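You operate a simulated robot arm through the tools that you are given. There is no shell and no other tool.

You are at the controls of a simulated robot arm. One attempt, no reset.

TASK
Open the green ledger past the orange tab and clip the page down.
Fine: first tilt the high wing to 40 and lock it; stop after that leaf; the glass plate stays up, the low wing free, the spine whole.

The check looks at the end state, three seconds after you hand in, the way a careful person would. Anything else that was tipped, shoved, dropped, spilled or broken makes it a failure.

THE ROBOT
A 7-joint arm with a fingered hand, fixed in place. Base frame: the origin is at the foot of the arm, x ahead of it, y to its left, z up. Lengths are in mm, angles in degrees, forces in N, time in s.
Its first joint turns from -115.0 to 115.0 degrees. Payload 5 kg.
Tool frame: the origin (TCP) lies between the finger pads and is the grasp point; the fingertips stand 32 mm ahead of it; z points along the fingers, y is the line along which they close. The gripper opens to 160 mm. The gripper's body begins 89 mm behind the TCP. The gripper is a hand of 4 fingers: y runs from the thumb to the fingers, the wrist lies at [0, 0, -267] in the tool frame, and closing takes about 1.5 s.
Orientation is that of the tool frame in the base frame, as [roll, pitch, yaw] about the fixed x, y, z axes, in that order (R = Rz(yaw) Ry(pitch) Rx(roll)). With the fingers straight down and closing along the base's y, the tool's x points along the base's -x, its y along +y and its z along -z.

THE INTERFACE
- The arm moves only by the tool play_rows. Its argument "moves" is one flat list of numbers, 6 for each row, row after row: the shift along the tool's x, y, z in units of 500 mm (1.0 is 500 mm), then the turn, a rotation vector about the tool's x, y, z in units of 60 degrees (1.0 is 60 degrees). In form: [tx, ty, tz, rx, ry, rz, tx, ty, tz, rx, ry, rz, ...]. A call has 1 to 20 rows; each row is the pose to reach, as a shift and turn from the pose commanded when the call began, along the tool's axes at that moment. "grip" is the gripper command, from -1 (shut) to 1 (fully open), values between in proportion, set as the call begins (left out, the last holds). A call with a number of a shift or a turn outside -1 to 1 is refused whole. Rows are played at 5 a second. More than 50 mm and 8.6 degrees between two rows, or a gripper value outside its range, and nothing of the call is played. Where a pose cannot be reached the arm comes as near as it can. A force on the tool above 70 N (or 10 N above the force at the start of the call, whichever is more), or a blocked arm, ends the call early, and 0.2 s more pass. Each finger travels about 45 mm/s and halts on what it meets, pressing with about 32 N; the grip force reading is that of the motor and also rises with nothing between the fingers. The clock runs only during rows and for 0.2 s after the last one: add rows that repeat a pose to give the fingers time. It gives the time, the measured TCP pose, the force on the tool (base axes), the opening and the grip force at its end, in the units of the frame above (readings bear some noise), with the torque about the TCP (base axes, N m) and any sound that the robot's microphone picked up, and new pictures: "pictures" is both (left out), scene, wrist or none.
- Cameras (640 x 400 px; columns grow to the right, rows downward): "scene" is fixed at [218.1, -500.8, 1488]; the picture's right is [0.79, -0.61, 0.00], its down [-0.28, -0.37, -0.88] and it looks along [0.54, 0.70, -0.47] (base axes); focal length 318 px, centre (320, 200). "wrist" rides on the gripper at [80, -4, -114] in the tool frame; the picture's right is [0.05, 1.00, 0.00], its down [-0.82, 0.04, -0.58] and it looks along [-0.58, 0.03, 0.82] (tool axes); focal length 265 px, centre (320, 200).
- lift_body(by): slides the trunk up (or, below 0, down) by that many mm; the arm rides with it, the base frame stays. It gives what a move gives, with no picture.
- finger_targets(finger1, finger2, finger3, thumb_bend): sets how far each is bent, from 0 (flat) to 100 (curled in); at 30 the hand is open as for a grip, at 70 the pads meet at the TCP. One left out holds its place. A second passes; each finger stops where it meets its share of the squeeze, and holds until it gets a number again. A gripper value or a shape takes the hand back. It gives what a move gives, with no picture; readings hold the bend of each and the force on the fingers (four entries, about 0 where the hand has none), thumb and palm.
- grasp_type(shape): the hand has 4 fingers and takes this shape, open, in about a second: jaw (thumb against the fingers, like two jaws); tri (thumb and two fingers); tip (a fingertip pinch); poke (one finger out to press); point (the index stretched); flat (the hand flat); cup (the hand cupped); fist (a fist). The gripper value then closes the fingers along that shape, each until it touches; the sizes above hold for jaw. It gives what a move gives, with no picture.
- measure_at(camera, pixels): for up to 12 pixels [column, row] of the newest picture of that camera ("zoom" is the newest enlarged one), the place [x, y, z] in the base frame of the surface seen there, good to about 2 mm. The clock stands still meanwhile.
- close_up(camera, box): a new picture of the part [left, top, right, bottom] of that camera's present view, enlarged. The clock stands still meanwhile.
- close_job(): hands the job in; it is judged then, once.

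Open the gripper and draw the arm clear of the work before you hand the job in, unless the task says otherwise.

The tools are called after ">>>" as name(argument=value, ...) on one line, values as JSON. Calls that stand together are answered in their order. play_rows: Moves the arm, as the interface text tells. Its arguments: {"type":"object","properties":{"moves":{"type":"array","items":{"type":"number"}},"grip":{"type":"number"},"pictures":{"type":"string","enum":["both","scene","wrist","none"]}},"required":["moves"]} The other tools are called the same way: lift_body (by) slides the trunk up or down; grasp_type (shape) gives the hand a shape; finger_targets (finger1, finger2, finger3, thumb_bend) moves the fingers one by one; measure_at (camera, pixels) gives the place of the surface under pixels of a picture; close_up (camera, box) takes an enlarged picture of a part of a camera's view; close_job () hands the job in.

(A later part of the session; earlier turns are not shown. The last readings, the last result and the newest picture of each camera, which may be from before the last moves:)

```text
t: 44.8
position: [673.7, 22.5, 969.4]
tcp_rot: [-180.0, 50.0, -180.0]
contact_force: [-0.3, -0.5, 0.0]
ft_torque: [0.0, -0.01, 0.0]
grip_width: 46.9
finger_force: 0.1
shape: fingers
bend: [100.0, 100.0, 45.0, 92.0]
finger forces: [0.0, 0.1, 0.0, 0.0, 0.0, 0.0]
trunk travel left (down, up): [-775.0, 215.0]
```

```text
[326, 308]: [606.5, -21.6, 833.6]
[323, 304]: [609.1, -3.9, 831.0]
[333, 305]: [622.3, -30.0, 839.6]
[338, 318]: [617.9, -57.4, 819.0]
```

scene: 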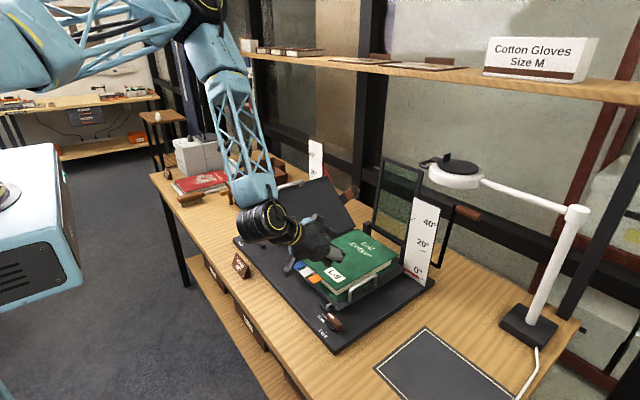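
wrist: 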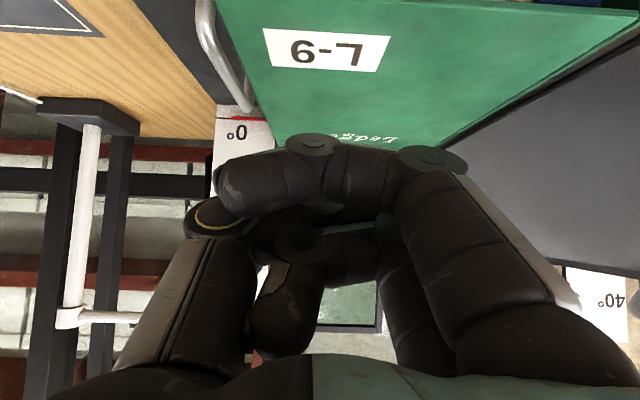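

The reference is the actual pose. I back off toward −x at this height to test how near the arm can go with 50° pitch.

>>> play_rows(moves=[0.0443, -0.0135, -0.045, 0, 0, 0, 0.0887, -0.027, -0.0901, 0, 0, 0, 0.133, -0.0405, -0.1351, 0, 0, 0, 0.1773, -0.054, -0.1802, 0, 0, 0, 0.1773, -0.054, -0.1802, 0, 0, 0], pictures="both")

>>> close_up(camera="scene", box=[230, 200, 370, 300])

```text
t: 46.0
position: [547.2, -5.3, 959.0]
tcp_rot: [179.9, 50.0, 180.0]
contact_force: [0.3, 1.0, 0.7]
ft_torque: [0.03, 0.01, 0.0]
grip_width: 46.9
finger_force: 0.1
shape: fingers
bend: [100.0, 100.0, 45.0, 92.0]
finger forces: [0.0, 0.0, 0.1, 0.0, 0.0, 0.0]
trunk travel left (down, up): [-775.0, 215.0]
```

scene: 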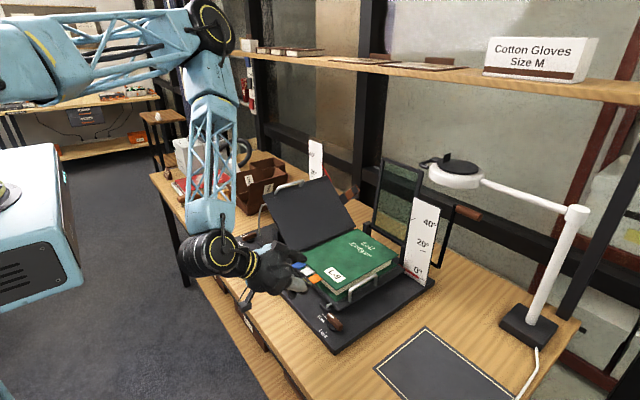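
wrist: 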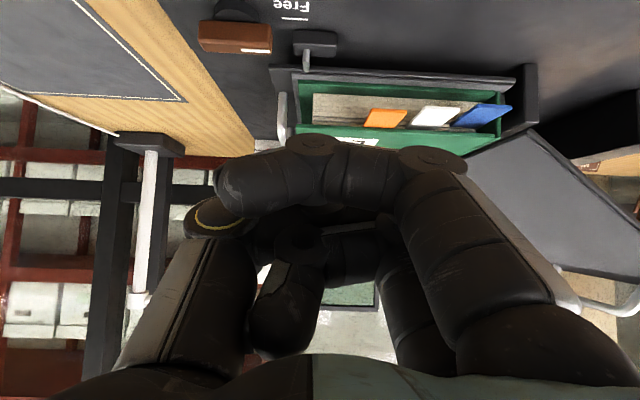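

```text
4.00 times, centred on (300, 250) of scene
```

zoom: 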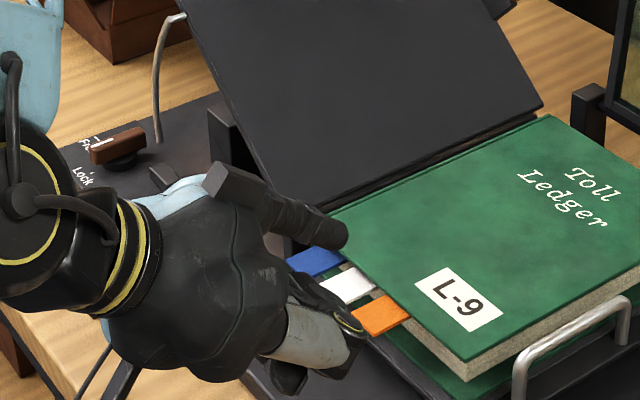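

The pose is reachable, and the wrist camera sees the front of the book (inverted, up is down in the picture). I zoom in on the tabs at (385–510, 95–135).

>>> close_up(camera="wrist", box=[280, 60, 540, 160])

>>> measure_at(camera="wrist", pixels=[[378, 117], [370, 125], [400, 112], [396, 126], [437, 115], [420, 124], [480, 117], [330, 125], [330, 100], [330, 133], [450, 132], [300, 75]])

>>> measure_at(camera="scene", pixels=[[385, 300]])

```text
2.46 times, centred on (410, 110) of wrist
```

zoom: 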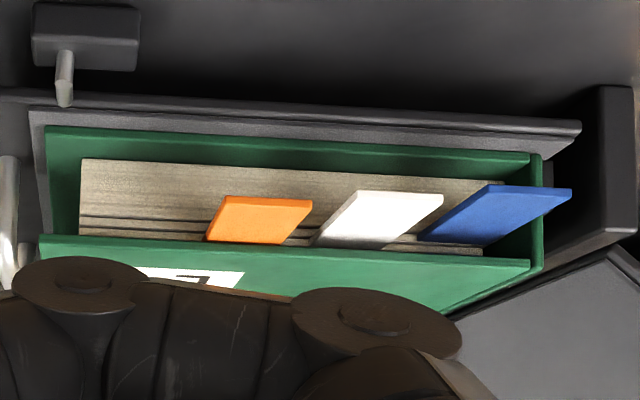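

```text
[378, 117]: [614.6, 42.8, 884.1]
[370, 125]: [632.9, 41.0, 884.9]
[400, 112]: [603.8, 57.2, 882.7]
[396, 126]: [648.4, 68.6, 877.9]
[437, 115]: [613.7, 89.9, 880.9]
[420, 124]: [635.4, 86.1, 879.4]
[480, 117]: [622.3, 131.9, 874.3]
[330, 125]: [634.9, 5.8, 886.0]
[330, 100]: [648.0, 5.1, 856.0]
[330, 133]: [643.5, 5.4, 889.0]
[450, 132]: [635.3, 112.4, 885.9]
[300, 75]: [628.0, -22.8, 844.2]
```

```text
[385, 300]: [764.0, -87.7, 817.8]
```

The orange leaf is the first under the cover: its tab spans x≈603–632, y≈40–60, top z≈883. I lower the finger in front of the tab to below its level.

>>> play_rows(moves=[0.0437, 0.003, 0.0367, 0, 0, 0, 0.0873, 0.003, 0.0733, 0, 0, 0, 0.131, 0.003, 0.11, 0, 0, 0, 0.1746, 0.003, 0.1466, 0, 0, 0, 0.1746, 0.003, 0.1466, 0, 0, 0], pictures="both")

>>> close_up(camera="scene", box=[230, 230, 370, 330])

```text
t: 47.2
position: [546.2, -2.8, 845.8]
tcp_rot: [180.0, 50.0, -180.0]
contact_force: [0.3, -0.4, 0.1]
ft_torque: [0.01, -0.02, 0.01]
grip_width: 46.6
finger_force: 0.1
shape: fingers
bend: [100.0, 100.0, 45.0, 92.0]
finger forces: [0.0, 0.0, 0.0, 0.1, 0.1, 0.0]
trunk travel left (down, up): [-775.0, 215.0]
```

scene: 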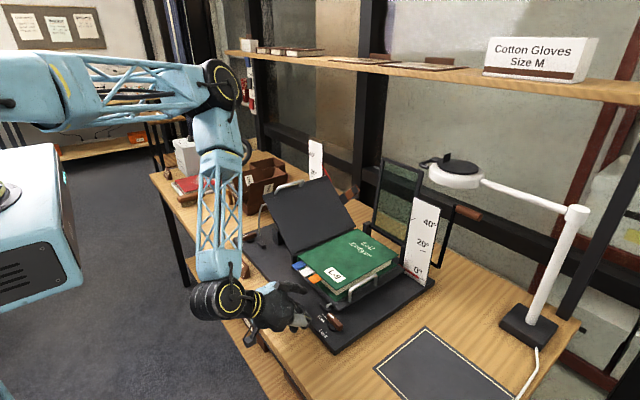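
wrist: 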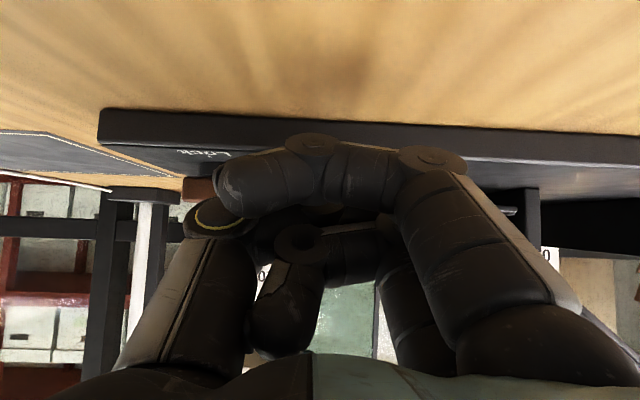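

```text
4.00 times, centred on (300, 280) of scene
```

zoom: 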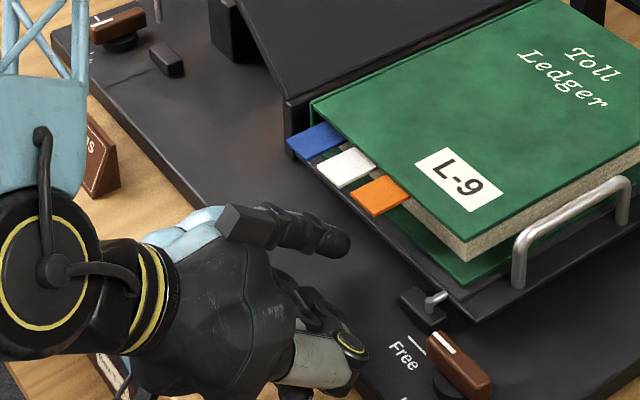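

The finger is now low in front of the orange tab. I measure its tip at zoom (345,240).

>>> measure_at(camera="zoom", pixels=[[347, 242], [338, 232], [335, 250], [310, 225], [310, 245], [280, 215], [355, 345], [300, 320], [330, 310]])

```text
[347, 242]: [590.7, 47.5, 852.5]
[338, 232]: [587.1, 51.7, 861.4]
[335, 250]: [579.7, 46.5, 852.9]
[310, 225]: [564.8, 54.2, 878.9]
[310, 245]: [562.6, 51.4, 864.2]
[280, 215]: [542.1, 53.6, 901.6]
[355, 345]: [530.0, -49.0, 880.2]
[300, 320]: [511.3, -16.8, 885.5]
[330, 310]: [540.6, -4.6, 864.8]
```

Tip centre ≈(584, 53, 854), as predicted. I slide 28 mm forward under the tab.

>>> play_rows(moves=[-0.012, -0.001, 0.0143, 0, 0, 0, -0.024, -0.002, 0.0286, 0, 0, 0, -0.036, -0.004, 0.0429, 0, 0, 0, -0.036, -0.004, 0.0429, 0, 0, 0], pictures="both")

>>> close_up(camera="scene", box=[270, 245, 370, 315])

```text
t: 48.2
position: [574.8, -5.0, 847.0]
tcp_rot: [179.9, 50.0, -180.0]
contact_force: [0.2, -1.1, -0.4]
ft_torque: [-0.01, -0.02, 0.03]
grip_width: 46.8
finger_force: 0.1
shape: fingers
bend: [100.0, 100.0, 45.0, 92.0]
finger forces: [0.1, 0.0, 0.0, 0.0, 0.0, 0.0]
trunk travel left (down, up): [-775.0, 215.0]
```

scene: 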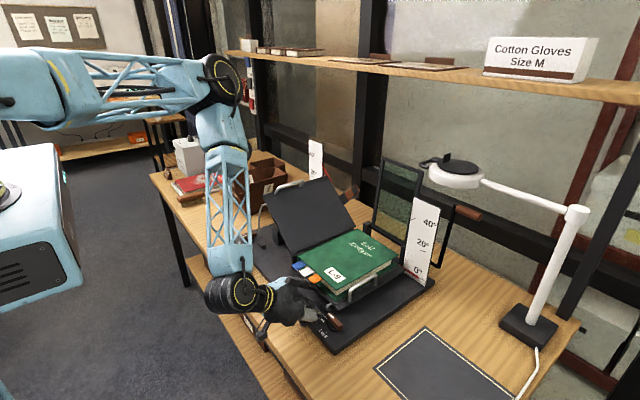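
wrist: 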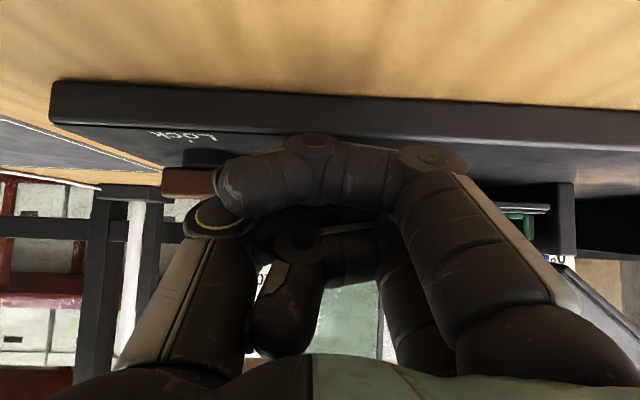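

```text
5.71 times, centred on (320, 280) of scene
```

zoom: 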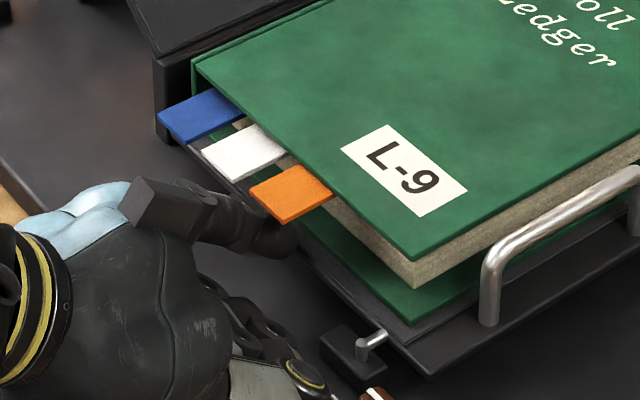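

The finger is under the orange tab. I raise it about 32 mm to begin lifting the leaf with the cover and check.

>>> play_rows(moves=[-0.0123, -0.001, -0.0103, 0, 0, 0, -0.0245, -0.001, -0.0206, 0, 0, 0, -0.0368, -0.002, -0.0309, 0, 0, 0, -0.049, -0.002, -0.0412, 0, 0, 0, -0.049, -0.002, -0.0412, 0, 0, 0], pictures="both")

>>> close_up(camera="scene", box=[270, 215, 410, 315])

```text
t: 49.4
position: [577.3, -6.3, 879.1]
tcp_rot: [179.9, 50.1, -180.0]
contact_force: [-0.9, 0.8, -1.1]
ft_torque: [-0.13, 0.01, 0.12]
grip_width: 46.9
finger_force: 1.4
shape: fingers
bend: [100.0, 100.0, 45.0, 92.0]
finger forces: [0.0, 0.0, 1.9, 0.1, 0.0, 0.0]
trunk travel left (down, up): [-775.0, 215.0]
```

scene: 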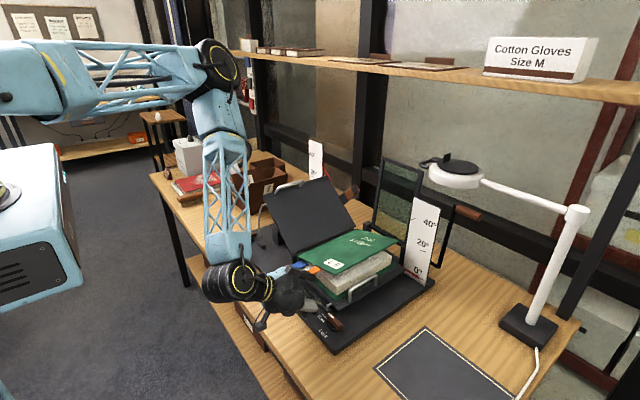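
wrist: 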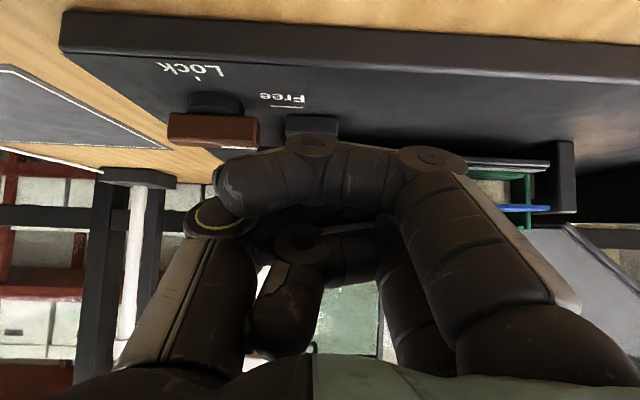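

```text
4.00 times, centred on (340, 265) of scene
```

zoom: 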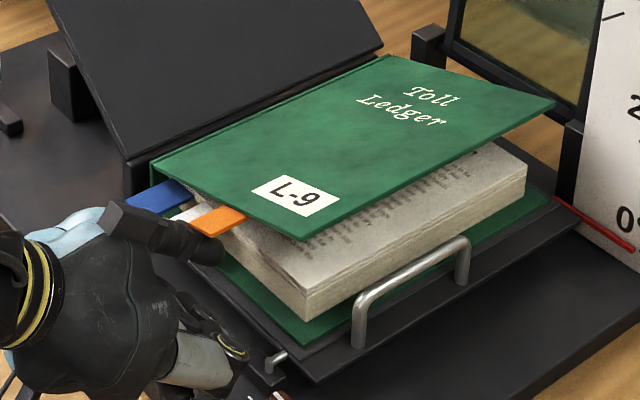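

The cover and orange leaf lift together while the white and blue tabs stay. I measure the cover plane to locate its hinge.

>>> measure_at(camera="zoom", pixels=[[170, 165], [220, 185], [250, 205], [300, 230], [380, 70], [450, 85], [540, 100], [220, 222], [180, 193], [190, 212], [158, 170], [300, 150]])

```text
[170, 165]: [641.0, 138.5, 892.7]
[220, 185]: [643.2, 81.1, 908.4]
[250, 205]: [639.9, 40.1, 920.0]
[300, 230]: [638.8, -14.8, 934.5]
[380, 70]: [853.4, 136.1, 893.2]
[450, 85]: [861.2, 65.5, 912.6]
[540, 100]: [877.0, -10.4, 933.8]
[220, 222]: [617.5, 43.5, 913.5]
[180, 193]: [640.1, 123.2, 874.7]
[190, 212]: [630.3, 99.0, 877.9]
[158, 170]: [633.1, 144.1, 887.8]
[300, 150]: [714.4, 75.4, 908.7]
```

The hinge line comes out near y≈155.5, so the tab's radius is ≈106 mm. I follow the arc with the finger up to about 60°.

>>> play_rows(moves=[-0.0119, 0, -0.01, 0, 0, 0, -0.0239, 0.0006, -0.0201, 0, 0, 0, -0.0348, 0.004, -0.0292, 0, 0, 0, -0.0453, 0.008, -0.0381, 0, 0, 0, -0.0559, 0.014, -0.0469, 0, 0, 0, -0.0663, 0.02, -0.0557, 0, 0, 0, -0.0763, 0.0272, -0.064, 0, 0, 0, -0.0858, 0.0352, -0.072, 0, 0, 0, -0.0951, 0.0446, -0.0799, 0, 0, 0, -0.1039, 0.0544, -0.0872, 0, 0, 0, -0.1118, 0.0652, -0.0939, 0, 0, 0, -0.1195, 0.0766, -0.1003, 0, 0, 0], pictures="both")

>>> close_up(camera="scene", box=[250, 195, 410, 315])

```text
t: 52.0
position: [574.9, 31.8, 957.2]
tcp_rot: [-180.0, 50.0, -179.9]
contact_force: [-1.0, -0.9, -0.4]
ft_torque: [0.06, -0.02, 0.03]
grip_width: 46.7
finger_force: 0.4
shape: fingers
bend: [100.0, 100.0, 45.0, 92.0]
finger forces: [0.1, 0.0, 1.1, 0.1, 0.0, 0.0]
trunk travel left (down, up): [-775.0, 215.0]
```

scene: 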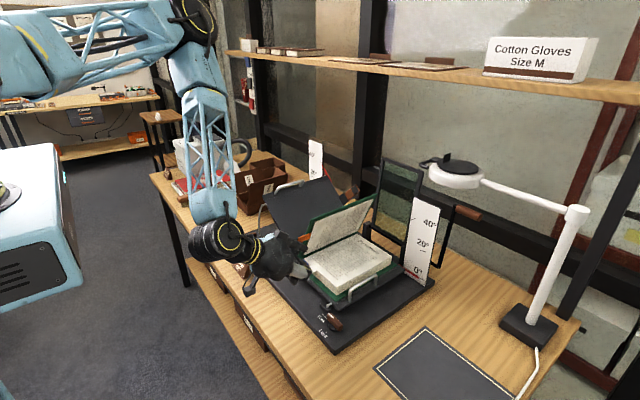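
wrist: 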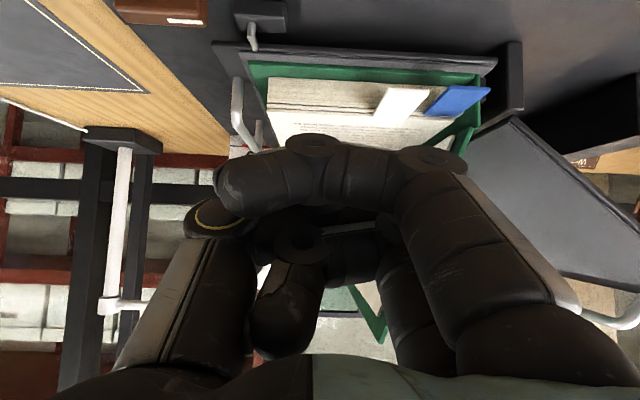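

```text
3.33 times, centred on (330, 255) of scene
```

zoom: 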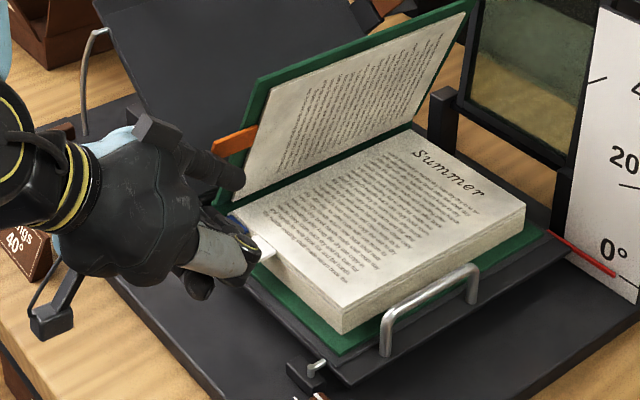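

Cover and orange leaf stand at about 60°, white and blue tabs remain on the block. I continue the arc to about 88° slowly.

>>> play_rows(moves=[-0.0067, 0.0124, -0.0057, 0, 0, 0, -0.0132, 0.025, -0.0111, 0, 0, 0, -0.0187, 0.0384, -0.0157, 0, 0, 0, -0.0236, 0.0524, -0.0198, 0, 0, 0, -0.0279, 0.0668, -0.0234, 0, 0, 0, -0.0309, 0.0814, -0.026, 0, 0, 0, -0.0334, 0.0964, -0.028, 0, 0, 0, -0.0334, 0.0964, -0.028, 0, 0, 0], pictures="both")

>>> close_up(camera="scene", box=[250, 175, 410, 315])

```text
t: 53.8
position: [574.8, 81.3, 979.5]
tcp_rot: [180.0, 50.1, -180.0]
contact_force: [0.7, 0.8, 0.3]
ft_torque: [0.0, -0.02, -0.03]
grip_width: 46.9
finger_force: 0.0
shape: fingers
bend: [100.0, 100.0, 45.0, 92.0]
finger forces: [0.1, 0.0, 0.0, 0.1, 0.1, 0.0]
trunk travel left (down, up): [-775.0, 215.0]
```

scene: 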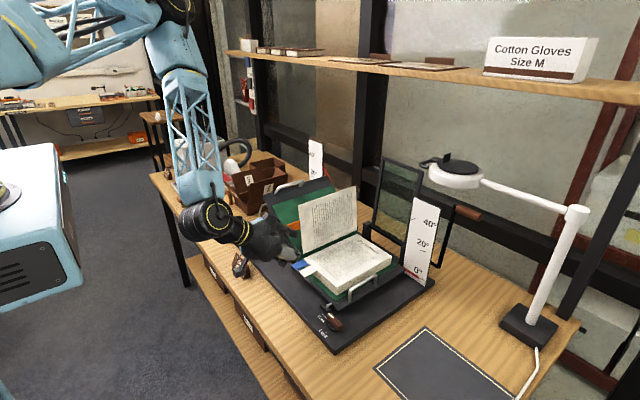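
wrist: 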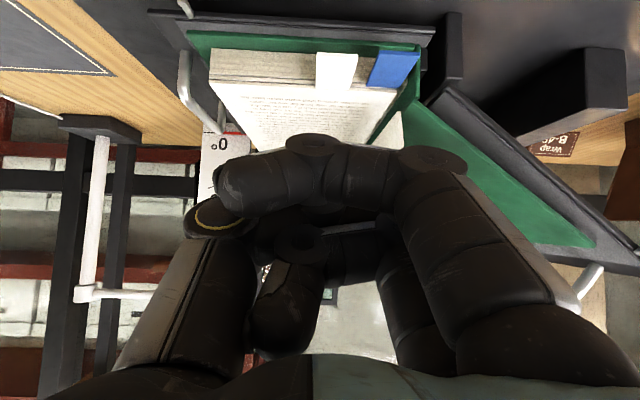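

```text
2.86 times, centred on (330, 245) of scene
```

zoom: 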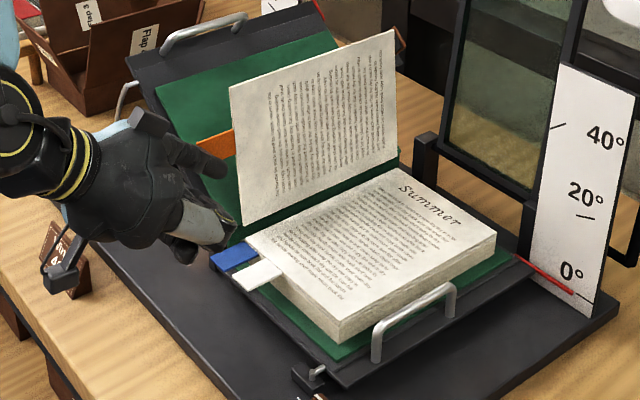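

The cover has settled open on the left wing and the orange leaf stands about vertical with its tab on the left of my finger. I push the leaf on past vertical to about 110°.

>>> play_rows(moves=[-0.0017, 0.015, -0.0014, 0, 0, 0, -0.0023, 0.0294, -0.0019, 0, 0, 0, -0.0025, 0.0436, -0.0021, 0, 0, 0, -0.0018, 0.0576, -0.0015, 0, 0, 0, -0.0009, 0.0716, -0.0008, 0, 0, 0, 0.0009, 0.0854, 0.0008, 0, 0, 0, 0.0009, 0.0854, 0.0008, 0, 0, 0, 0.0009, 0.0854, 0.0008, 0, 0, 0], pictures="both")

>>> close_up(camera="scene", box=[250, 175, 410, 315])

```text
t: 55.6
position: [576.0, 123.7, 976.5]
tcp_rot: [-179.9, 50.0, -180.0]
contact_force: [-0.4, 0.4, -0.1]
ft_torque: [0.01, 0.04, 0.0]
grip_width: 46.9
finger_force: 0.1
shape: fingers
bend: [100.0, 100.0, 45.0, 92.0]
finger forces: [0.1, 0.0, 0.0, 0.0, 0.0, 0.1]
trunk travel left (down, up): [-775.0, 215.0]
```

scene: 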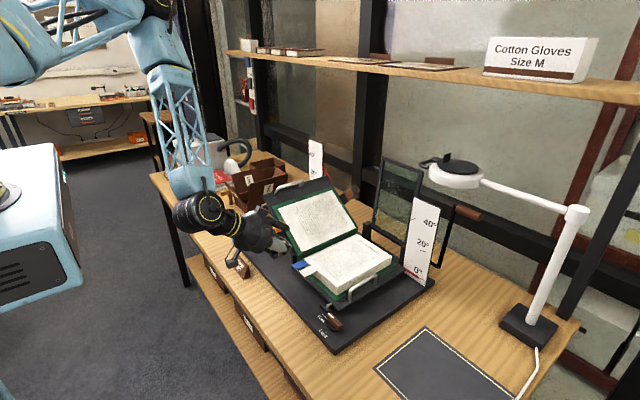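
wrist: 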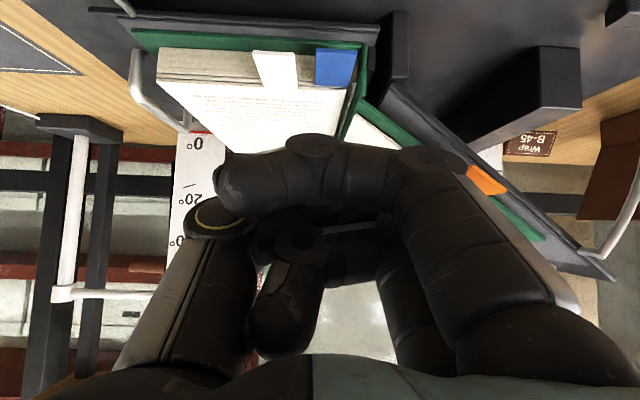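

```text
2.86 times, centred on (330, 245) of scene
```

zoom: 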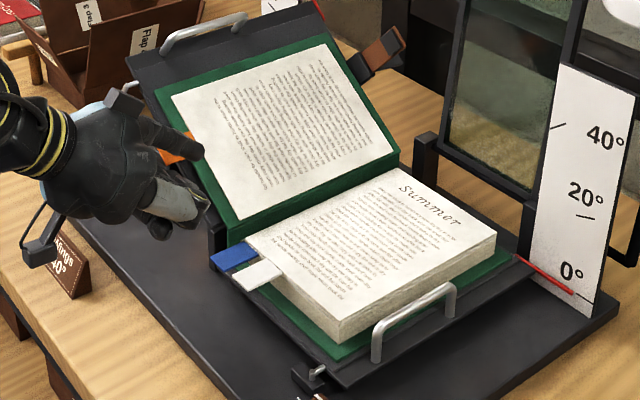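

The orange leaf has come to rest on the cover on the left wing; blue and white tabs stay on the block. I back the hand away and then examine the clip.

>>> play_rows(moves=[0.0257, -0.02, -0.0306, 0, 0, 0, 0.0514, -0.04, -0.0613, 0, 0, 0, 0.02, -0.06, -0.11, 0, 0, 0, -0.03, -0.07, -0.16, 0, 0, 0, -0.09, -0.08, -0.21, 0, 0, 0, -0.15, -0.08, -0.26, 0, 0, 0, -0.2, -0.08, -0.3, 0, 0, 0, -0.2, -0.08, -0.3, 0, 0, 0], pictures="both")

>>> close_up(camera="scene", box=[290, 150, 390, 230])

```text
t: 57.4
position: [588.9, 107.3, 1129.3]
tcp_rot: [-180.0, 49.9, -179.9]
contact_force: [0.2, 0.4, -0.1]
ft_torque: [0.0, 0.0, -0.04]
grip_width: 46.7
finger_force: 0.1
shape: fingers
bend: [100.0, 100.0, 45.0, 92.0]
finger forces: [0.1, 0.0, 0.1, 0.1, 0.1, 0.1]
out of reach, approached as far as the arm can: row 4, 5, 6, 7, 8
trunk travel left (down, up): [-775.0, 215.0]
```

scene: 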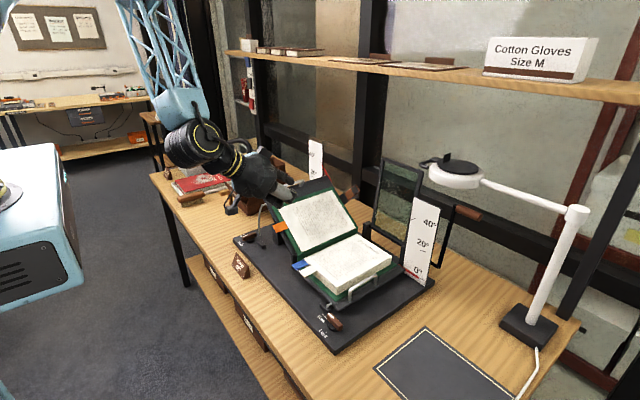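
wrist: 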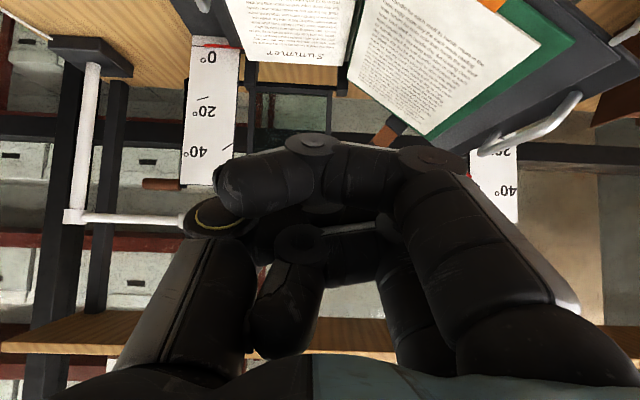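

```text
5.00 times, centred on (340, 190) of scene
```

zoom: 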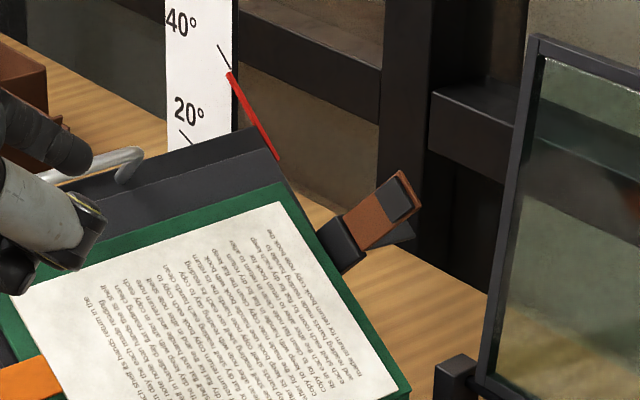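

I measure the clip's parts at zoom (340,245), (370,220), (402,190) and the grey lever (400,235).

>>> measure_at(camera="zoom", pixels=[[335, 235], [345, 255], [350, 225], [365, 215], [380, 235], [385, 205], [400, 195], [408, 185], [395, 180], [415, 215], [405, 238], [300, 190]])

>>> close_up(camera="scene", box=[335, 175, 385, 215])

```text
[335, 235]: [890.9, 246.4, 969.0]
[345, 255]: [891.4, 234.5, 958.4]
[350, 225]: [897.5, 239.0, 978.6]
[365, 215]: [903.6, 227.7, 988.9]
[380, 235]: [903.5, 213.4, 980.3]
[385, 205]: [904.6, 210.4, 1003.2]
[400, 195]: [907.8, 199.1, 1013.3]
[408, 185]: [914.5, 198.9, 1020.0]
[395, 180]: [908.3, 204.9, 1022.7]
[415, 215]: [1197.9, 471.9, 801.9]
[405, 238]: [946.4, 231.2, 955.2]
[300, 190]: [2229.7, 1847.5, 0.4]
```

```text
10.00 times, centred on (360, 195) of scene
```

zoom: 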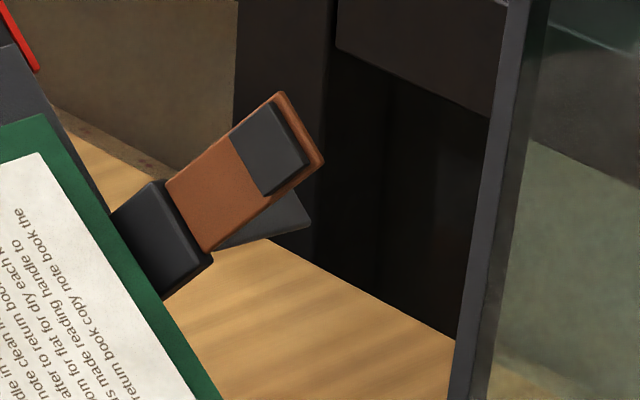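

The clip stands open at the wing's far edge (strap tip ≈(912,201,1018)), about 15° back from the wing's normal. Before planning I measure the shelf, glass plate and posts for clearance.

>>> measure_at(camera="scene", pixels=[[300, 60], [400, 72], [500, 85], [340, 55], [385, 157], [422, 170], [370, 225], [366, 232], [440, 165], [455, 185], [420, 260]])

>>> finger_targets(finger1=100, finger2=45, finger3=100, thumb_bend=100)

```text
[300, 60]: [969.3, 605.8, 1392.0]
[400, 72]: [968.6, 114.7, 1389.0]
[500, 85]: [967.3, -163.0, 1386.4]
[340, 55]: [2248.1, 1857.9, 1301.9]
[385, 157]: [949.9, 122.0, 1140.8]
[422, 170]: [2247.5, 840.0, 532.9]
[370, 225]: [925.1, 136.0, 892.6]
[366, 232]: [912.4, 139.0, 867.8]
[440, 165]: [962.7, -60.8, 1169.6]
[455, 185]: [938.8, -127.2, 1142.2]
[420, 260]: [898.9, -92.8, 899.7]
```

```text
t: 58.4
position: [588.1, 105.8, 1131.1]
tcp_rot: [-180.0, 50.0, -180.0]
contact_force: [0.6, -0.7, 0.0]
ft_torque: [-0.02, 0.02, -0.01]
grip_width: 48.0
finger_force: 0.1
shape: fingers
bend: [100.0, 100.0, 100.0, 92.0]
finger forces: [0.0, 0.0, 0.0, 0.0, 0.0, 0.1]
trunk travel left (down, up): [-775.0, 215.0]
```

Finger 2 did not extend (blocked by the curled thumb), so I open the thumb first, extend finger 2, and then curl the thumb again.

>>> finger_targets(thumb_bend=30)

>>> finger_targets(finger2=45)

>>> finger_targets(thumb_bend=85)

```text
t: 59.4
position: [588.1, 106.5, 1131.3]
tcp_rot: [179.9, 50.0, -180.0]
contact_force: [0.1, 0.0, -0.3]
ft_torque: [0.0, 0.01, 0.01]
grip_width: 77.7
finger_force: 0.0
shape: fingers
bend: [100.0, 45.0, 100.0, 30.0]
finger forces: [0.0, 0.1, 0.0, 0.1, 0.0, 0.0]
trunk travel left (down, up): [-775.0, 215.0]
```

```text
t: 60.4
position: [586.4, 106.5, 1130.4]
tcp_rot: [180.0, 50.0, -180.0]
contact_force: [1.2, 0.6, -0.4]
ft_torque: [-0.02, 0.01, 0.02]
grip_width: 78.1
finger_force: 0.1
shape: fingers
bend: [100.0, 45.0, 100.0, 30.0]
finger forces: [0.0, 0.0, 0.0, 0.0, 0.0, 0.1]
trunk travel left (down, up): [-775.0, 215.0]
```

```text
t: 61.4
position: [588.4, 105.6, 1130.0]
tcp_rot: [-180.0, 50.1, 179.9]
contact_force: [-0.3, -1.0, -0.3]
ft_torque: [-0.01, 0.03, 0.01]
grip_width: 47.5
finger_force: 0.1
shape: fingers
bend: [100.0, 45.0, 100.0, 85.0]
finger forces: [0.0, 0.0, 0.0, 0.0, 0.1, 0.0]
trunk travel left (down, up): [-775.0, 215.0]
```

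Finger 2 is out. I turn the hand back to vertical while rising above the wing.

>>> play_rows(moves=[-0.0249, 0.0289, -0.0015, 0, 0.119, 0, -0.0497, 0.0577, -0.003, 0, 0.2381, 0, -0.0746, 0.0866, -0.0045, 0, 0.3571, 0, -0.0994, 0.1154, -0.0059, 0, 0.4762, 0, -0.1243, 0.1443, -0.0074, 0, 0.5952, 0, -0.1491, 0.1731, -0.0089, 0, 0.7143, 0, -0.174, 0.202, -0.0104, 0, 0.8333, 0, -0.174, 0.202, -0.0104, 0, 0.8333, 0], pictures="none")

>>> play_rows(moves=[0, 0, 0, 0, 0, 0.125, 0, 0, 0, 0, 0, 0.25, 0, 0, 0, 0, 0, 0.375, 0, 0, 0, 0, 0, 0.5, 0, 0, 0, 0, 0, 0.625, 0, 0, 0, 0, 0, 0.75, 0, 0, 0, 0, 0, 0.75], pictures="none")

>>> play_rows(moves=[0, 0, 0, 0, 0, 0.125, 0, 0, 0, 0, 0, 0.25, 0, 0, 0, 0, 0, 0.375, 0, 0, 0, 0, 0, 0.5, 0, 0, 0, 0, 0, 0.625, 0, 0, 0, 0, 0, 0.75, 0, 0, 0, 0, 0, 0.75], pictures="both")

```text
t: 63.2
position: [640.1, 205.9, 1198.3]
tcp_rot: [180.0, -0.2, 179.9]
contact_force: [0.4, -0.3, 0.3]
ft_torque: [0.0, 0.03, 0.01]
grip_width: 47.6
finger_force: 0.0
shape: fingers
bend: [100.0, 45.0, 100.0, 85.0]
finger forces: [0.0, 0.0, 0.0, 0.0, 0.0, 0.1]
trunk travel left (down, up): [-775.0, 215.0]
```

```text
t: 64.8
position: [639.6, 205.3, 1197.2]
tcp_rot: [-180.0, -0.1, 134.9]
contact_force: [-0.8, 0.1, 0.7]
ft_torque: [0.02, 0.0, -0.01]
grip_width: 47.5
finger_force: 0.0
shape: fingers
bend: [100.0, 45.0, 100.0, 85.0]
finger forces: [0.0, 0.1, 0.0, 0.0, 0.0, 0.1]
trunk travel left (down, up): [-775.0, 215.0]
```

```text
t: 66.4
position: [639.3, 205.2, 1198.3]
tcp_rot: [-180.0, 0.1, 89.9]
contact_force: [-0.5, -0.6, 0.0]
ft_torque: [-0.04, 0.01, -0.06]
grip_width: 47.5
finger_force: 0.2
shape: fingers
bend: [100.0, 45.0, 100.0, 85.0]
finger forces: [0.0, 0.0, 0.0, 0.1, 0.1, 0.0]
trunk travel left (down, up): [-775.0, 215.0]
```

scene: 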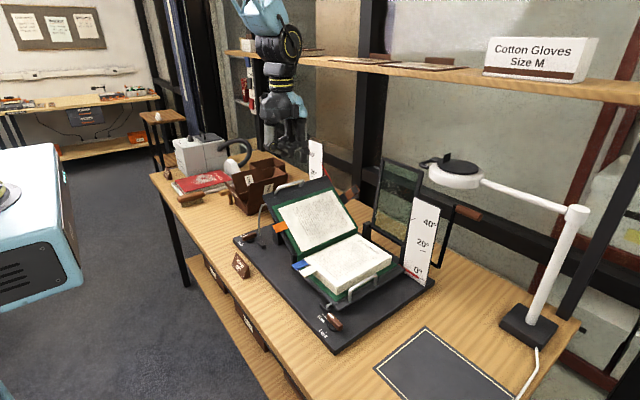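
wrist: 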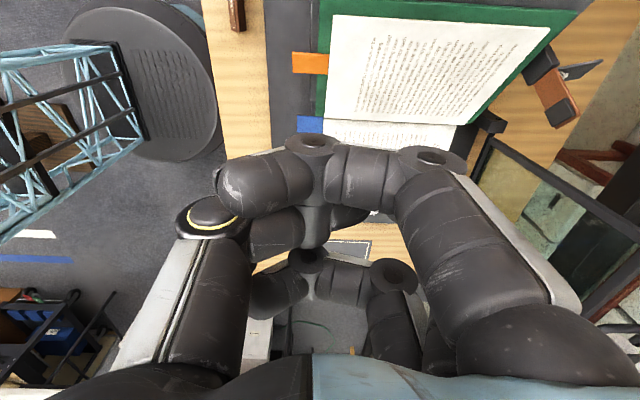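

Finger 2 is hidden from the wrist camera; finger 1 on the camera side is easier to watch and keeps the rest of the hand on the low side, so I switch to finger 1.

>>> finger_targets(thumb_bend=30)

>>> finger_targets(finger1=45, finger2=100, finger3=100)

>>> finger_targets(thumb_bend=95)

>>> play_rows(moves=[0, 0, 0, 0, 0, 0], pictures="both")

>>> close_up(camera="scene", box=[230, 60, 350, 180])

```text
t: 67.4
position: [640.0, 204.3, 1199.1]
tcp_rot: [-179.9, 0.0, 90.0]
contact_force: [-0.3, -0.2, -0.3]
ft_torque: [-0.02, 0.01, 0.0]
grip_width: 78.0
finger_force: 0.1
shape: fingers
bend: [100.0, 45.0, 100.0, 30.0]
finger forces: [0.0, 0.0, 0.0, 0.0, 0.0, 0.0]
trunk travel left (down, up): [-775.0, 215.0]
```

```text
t: 68.4
position: [638.3, 204.8, 1197.7]
tcp_rot: [180.0, 0.0, 90.0]
contact_force: [0.8, -0.3, -0.3]
ft_torque: [-0.03, -0.03, 0.01]
grip_width: 140.2
finger_force: 0.1
shape: fingers
bend: [45.0, 100.0, 100.0, 30.0]
finger forces: [0.1, 0.1, 0.0, 0.0, 0.0, 0.1]
trunk travel left (down, up): [-775.0, 215.0]
```

```text
t: 69.4
position: [640.2, 205.9, 1198.5]
tcp_rot: [180.0, 0.0, 89.9]
contact_force: [0.5, -0.8, 0.5]
ft_torque: [-0.01, -0.03, 0.0]
grip_width: 51.0
finger_force: 0.0
shape: fingers
bend: [45.0, 100.0, 100.0, 83.0]
finger forces: [0.1, 0.0, 0.1, 0.1, 0.0, 0.0]
trunk travel left (down, up): [-775.0, 215.0]
```

```text
t: 69.8
position: [640.5, 205.5, 1197.9]
tcp_rot: [180.0, -0.1, 90.0]
contact_force: [-0.6, -0.5, 0.2]
ft_torque: [0.0, -0.01, 0.01]
grip_width: 51.4
finger_force: 0.1
shape: fingers
bend: [45.0, 100.0, 100.0, 83.0]
finger forces: [0.0, 0.0, 0.0, 0.1, 0.0, 0.0]
trunk travel left (down, up): [-775.0, 215.0]
```

scene: 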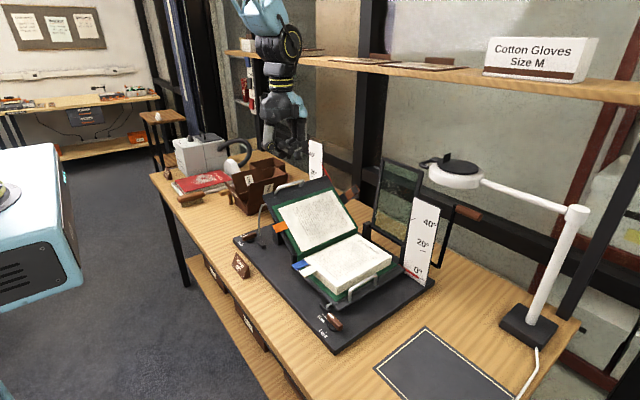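
wrist: 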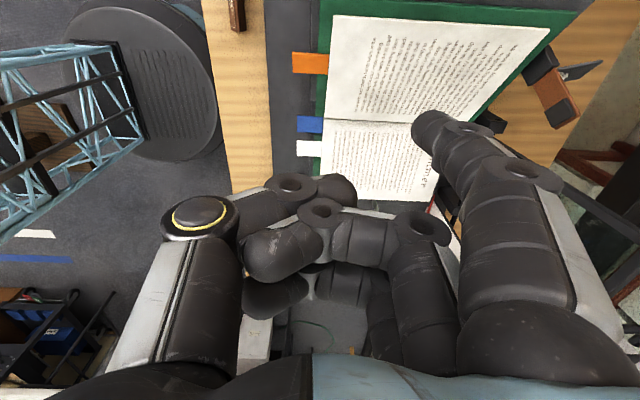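

```text
3.33 times, centred on (290, 120) of scene
```

zoom: 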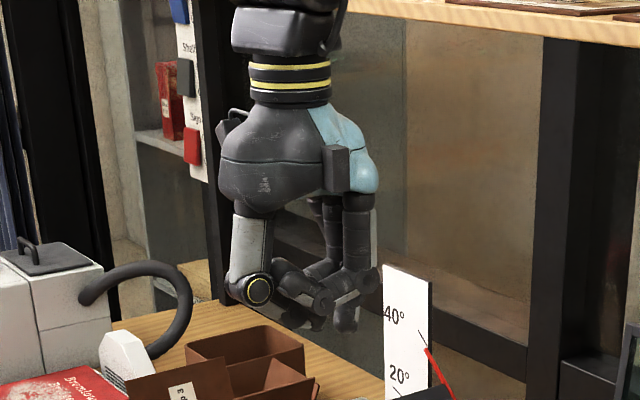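

Finger 1 is out (tip at wrist (428,122)) and the clip is visible at (550,85). I measure both from this view.

>>> measure_at(camera="wrist", pixels=[[420, 130], [428, 118], [445, 135], [540, 62], [550, 85], [562, 112], [545, 95], [570, 105], [585, 68], [530, 70], [560, 75], [340, 190]])

>>> close_up(camera="wrist", box=[490, 30, 620, 140])

```text
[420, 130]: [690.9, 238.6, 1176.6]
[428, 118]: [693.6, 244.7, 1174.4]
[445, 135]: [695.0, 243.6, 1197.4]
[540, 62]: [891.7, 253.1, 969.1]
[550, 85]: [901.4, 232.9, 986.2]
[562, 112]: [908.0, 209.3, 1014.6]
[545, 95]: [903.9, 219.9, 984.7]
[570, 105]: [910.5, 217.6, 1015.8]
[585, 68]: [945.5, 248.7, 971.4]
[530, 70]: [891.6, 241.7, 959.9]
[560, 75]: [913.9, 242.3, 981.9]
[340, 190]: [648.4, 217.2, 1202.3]
```

```text
3.64 times, centred on (555, 85) of wrist
```

zoom: 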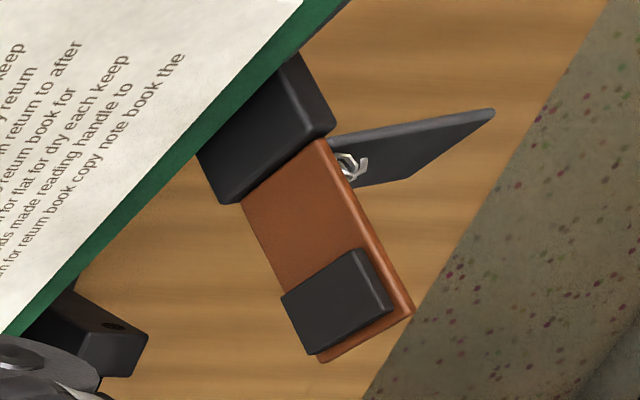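

I now bring the finger over and behind the clip: target tip centre about (938, 209, 1065), well above the strap's top.

>>> play_rows(moves=[-0.0071, 0.0694, 0.0311, 0, 0, 0, -0.0143, 0.1389, 0.0623, 0, 0, 0, -0.0214, 0.2083, 0.0934, 0, 0, 0, -0.0286, 0.2777, 0.1246, 0, 0, 0, -0.0357, 0.3471, 0.1557, 0, 0, 0, -0.0429, 0.4166, 0.1869, 0, 0, 0, -0.05, 0.486, 0.218, 0, 0, 0, -0.05, 0.486, 0.218, 0, 0, 0], pictures="both")

>>> close_up(camera="scene", box=[290, 110, 410, 230])

```text
t: 71.6
position: [882.6, 182.5, 1088.2]
tcp_rot: [180.0, 0.0, 90.1]
contact_force: [0.1, 0.7, 0.3]
ft_torque: [0.0, 0.0, 0.01]
grip_width: 51.2
finger_force: 0.0
shape: fingers
bend: [45.0, 100.0, 100.0, 83.0]
finger forces: [0.0, 0.1, 0.0, 0.1, 0.1, 0.0]
trunk travel left (down, up): [-775.0, 215.0]
```

scene: 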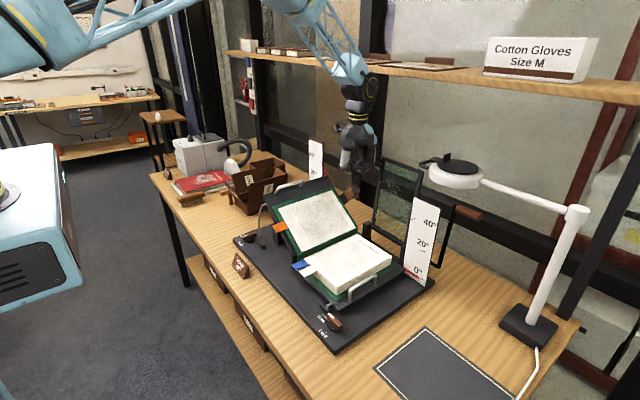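
wrist: 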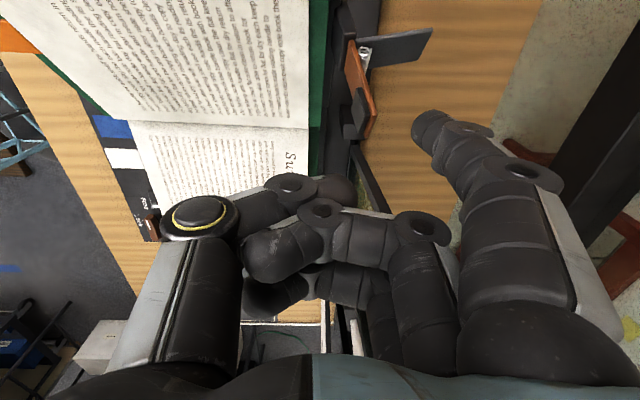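

```text
3.33 times, centred on (350, 170) of scene
```

zoom: 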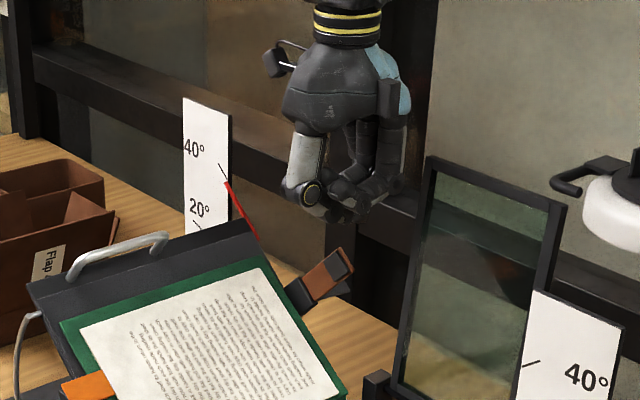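

The fingertip is behind the clip (wrist: tip (430,120), strap (357,110)). I lower it so it reaches behind the strap's upper part.

>>> play_rows(moves=[-0.001, -0.004, 0.03, 0, 0, 0, -0.002, -0.008, 0.06, 0, 0, 0, -0.003, -0.012, 0.09, 0, 0, 0, -0.003, -0.016, 0.12, 0, 0, 0, -0.003, -0.016, 0.12, 0, 0, 0], pictures="both")

>>> close_up(camera="scene", box=[310, 150, 390, 220])

>>> close_up(camera="wrist", box=[310, 50, 490, 180])

```text
t: 72.8
position: [876.0, 180.1, 1028.0]
tcp_rot: [180.0, 0.0, 90.0]
contact_force: [0.5, 0.2, 0.3]
ft_torque: [-0.05, -0.02, -0.01]
grip_width: 51.2
finger_force: 0.0
shape: fingers
bend: [45.0, 100.0, 100.0, 83.0]
finger forces: [0.0, 0.1, 0.0, 0.0, 0.0, 0.0]
trunk travel left (down, up): [-775.0, 215.0]
```

scene: 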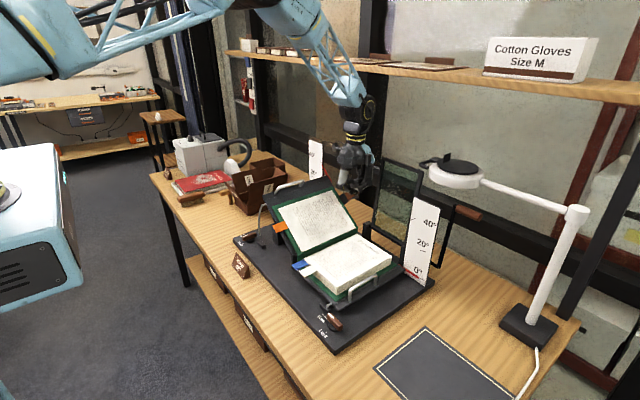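
wrist: 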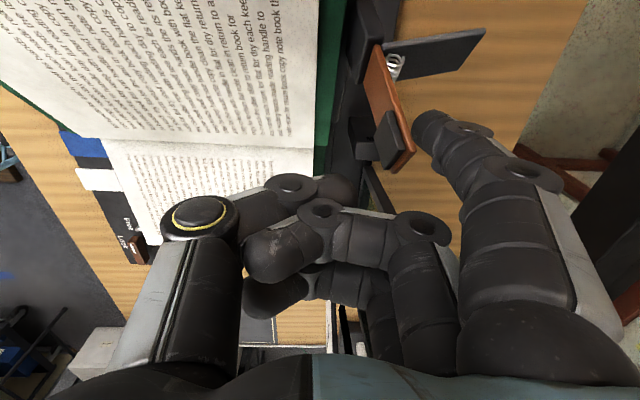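

```text
5.71 times, centred on (350, 185) of scene
```

zoom: 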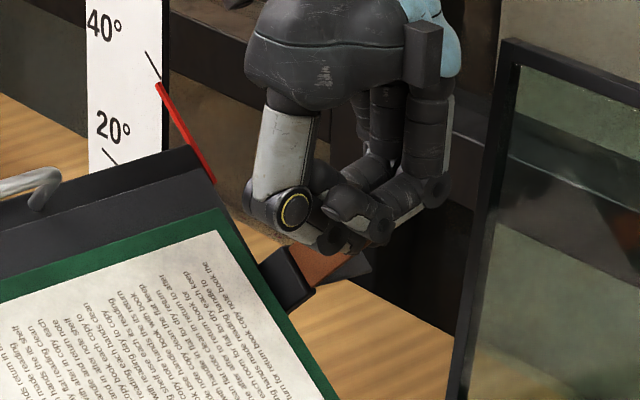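

```text
3.08 times, centred on (400, 115) of wrist
```

zoom: 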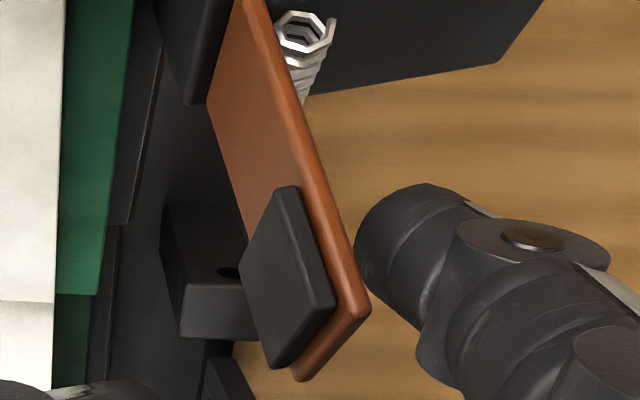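

The fingertip stands just behind the strap. I measure their gap.

>>> measure_at(camera="zoom", pixels=[[365, 225], [380, 200], [400, 240], [362, 300], [345, 300], [300, 150], [260, 60], [320, 370], [290, 200], [325, 300], [400, 80], [310, 30]])

```text
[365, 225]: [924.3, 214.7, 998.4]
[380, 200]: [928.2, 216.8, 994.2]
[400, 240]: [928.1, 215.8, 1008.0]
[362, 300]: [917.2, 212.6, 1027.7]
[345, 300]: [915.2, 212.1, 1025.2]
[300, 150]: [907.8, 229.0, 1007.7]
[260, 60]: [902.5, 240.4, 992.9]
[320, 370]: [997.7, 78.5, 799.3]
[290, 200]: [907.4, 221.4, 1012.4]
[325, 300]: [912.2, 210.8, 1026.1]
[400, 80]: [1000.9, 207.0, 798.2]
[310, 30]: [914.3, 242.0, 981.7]
```

The fingertip is centred on the strap about 5 mm behind it. I pull gently 26 mm toward −x to start closing the clip.

>>> play_rows(moves=[0, -0.012, -0.003, 0, 0, 0, -0.001, -0.024, -0.006, 0, 0, 0, -0.002, -0.036, -0.01, 0, 0, 0, -0.004, -0.052, -0.014, 0, 0, 0, -0.004, -0.052, -0.014, 0, 0, 0], pictures="both")

>>> close_up(camera="wrist", box=[310, 30, 510, 180])

```text
t: 74.0
position: [849.5, 177.8, 1034.3]
tcp_rot: [180.0, 0.1, 90.0]
contact_force: [0.5, -0.9, 0.7]
ft_torque: [0.0, 0.01, 0.0]
grip_width: 51.6
finger_force: 0.5
shape: fingers
bend: [45.0, 100.0, 100.0, 83.0]
finger forces: [0.2, 0.1, 0.0, 0.0, 0.0, 0.0]
trunk travel left (down, up): [-775.0, 215.0]
```

scene: 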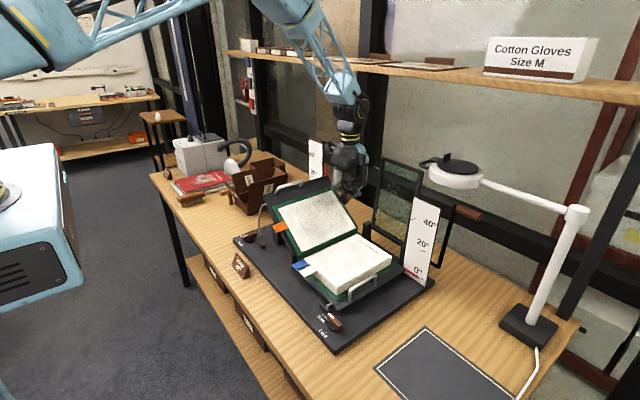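
wrist: 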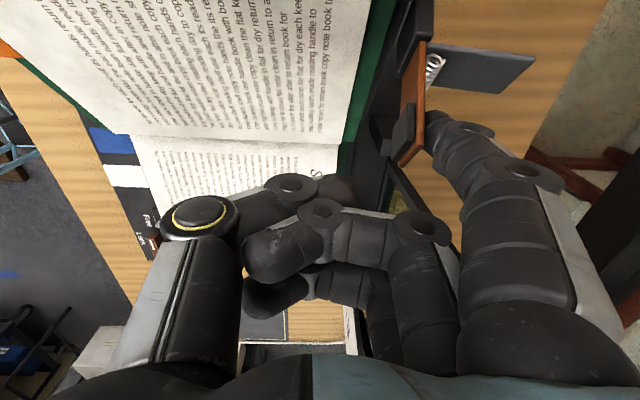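

```text
2.67 times, centred on (410, 105) of wrist
```

zoom: 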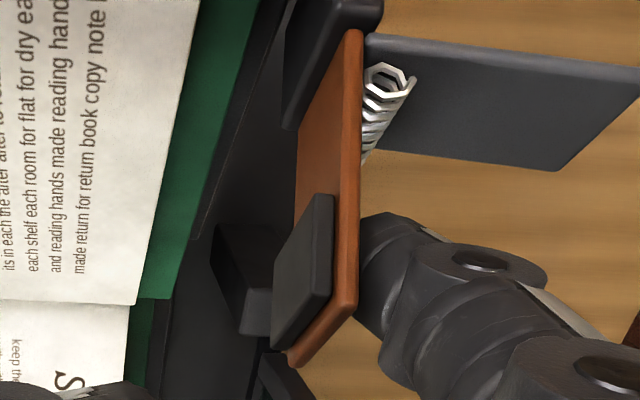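

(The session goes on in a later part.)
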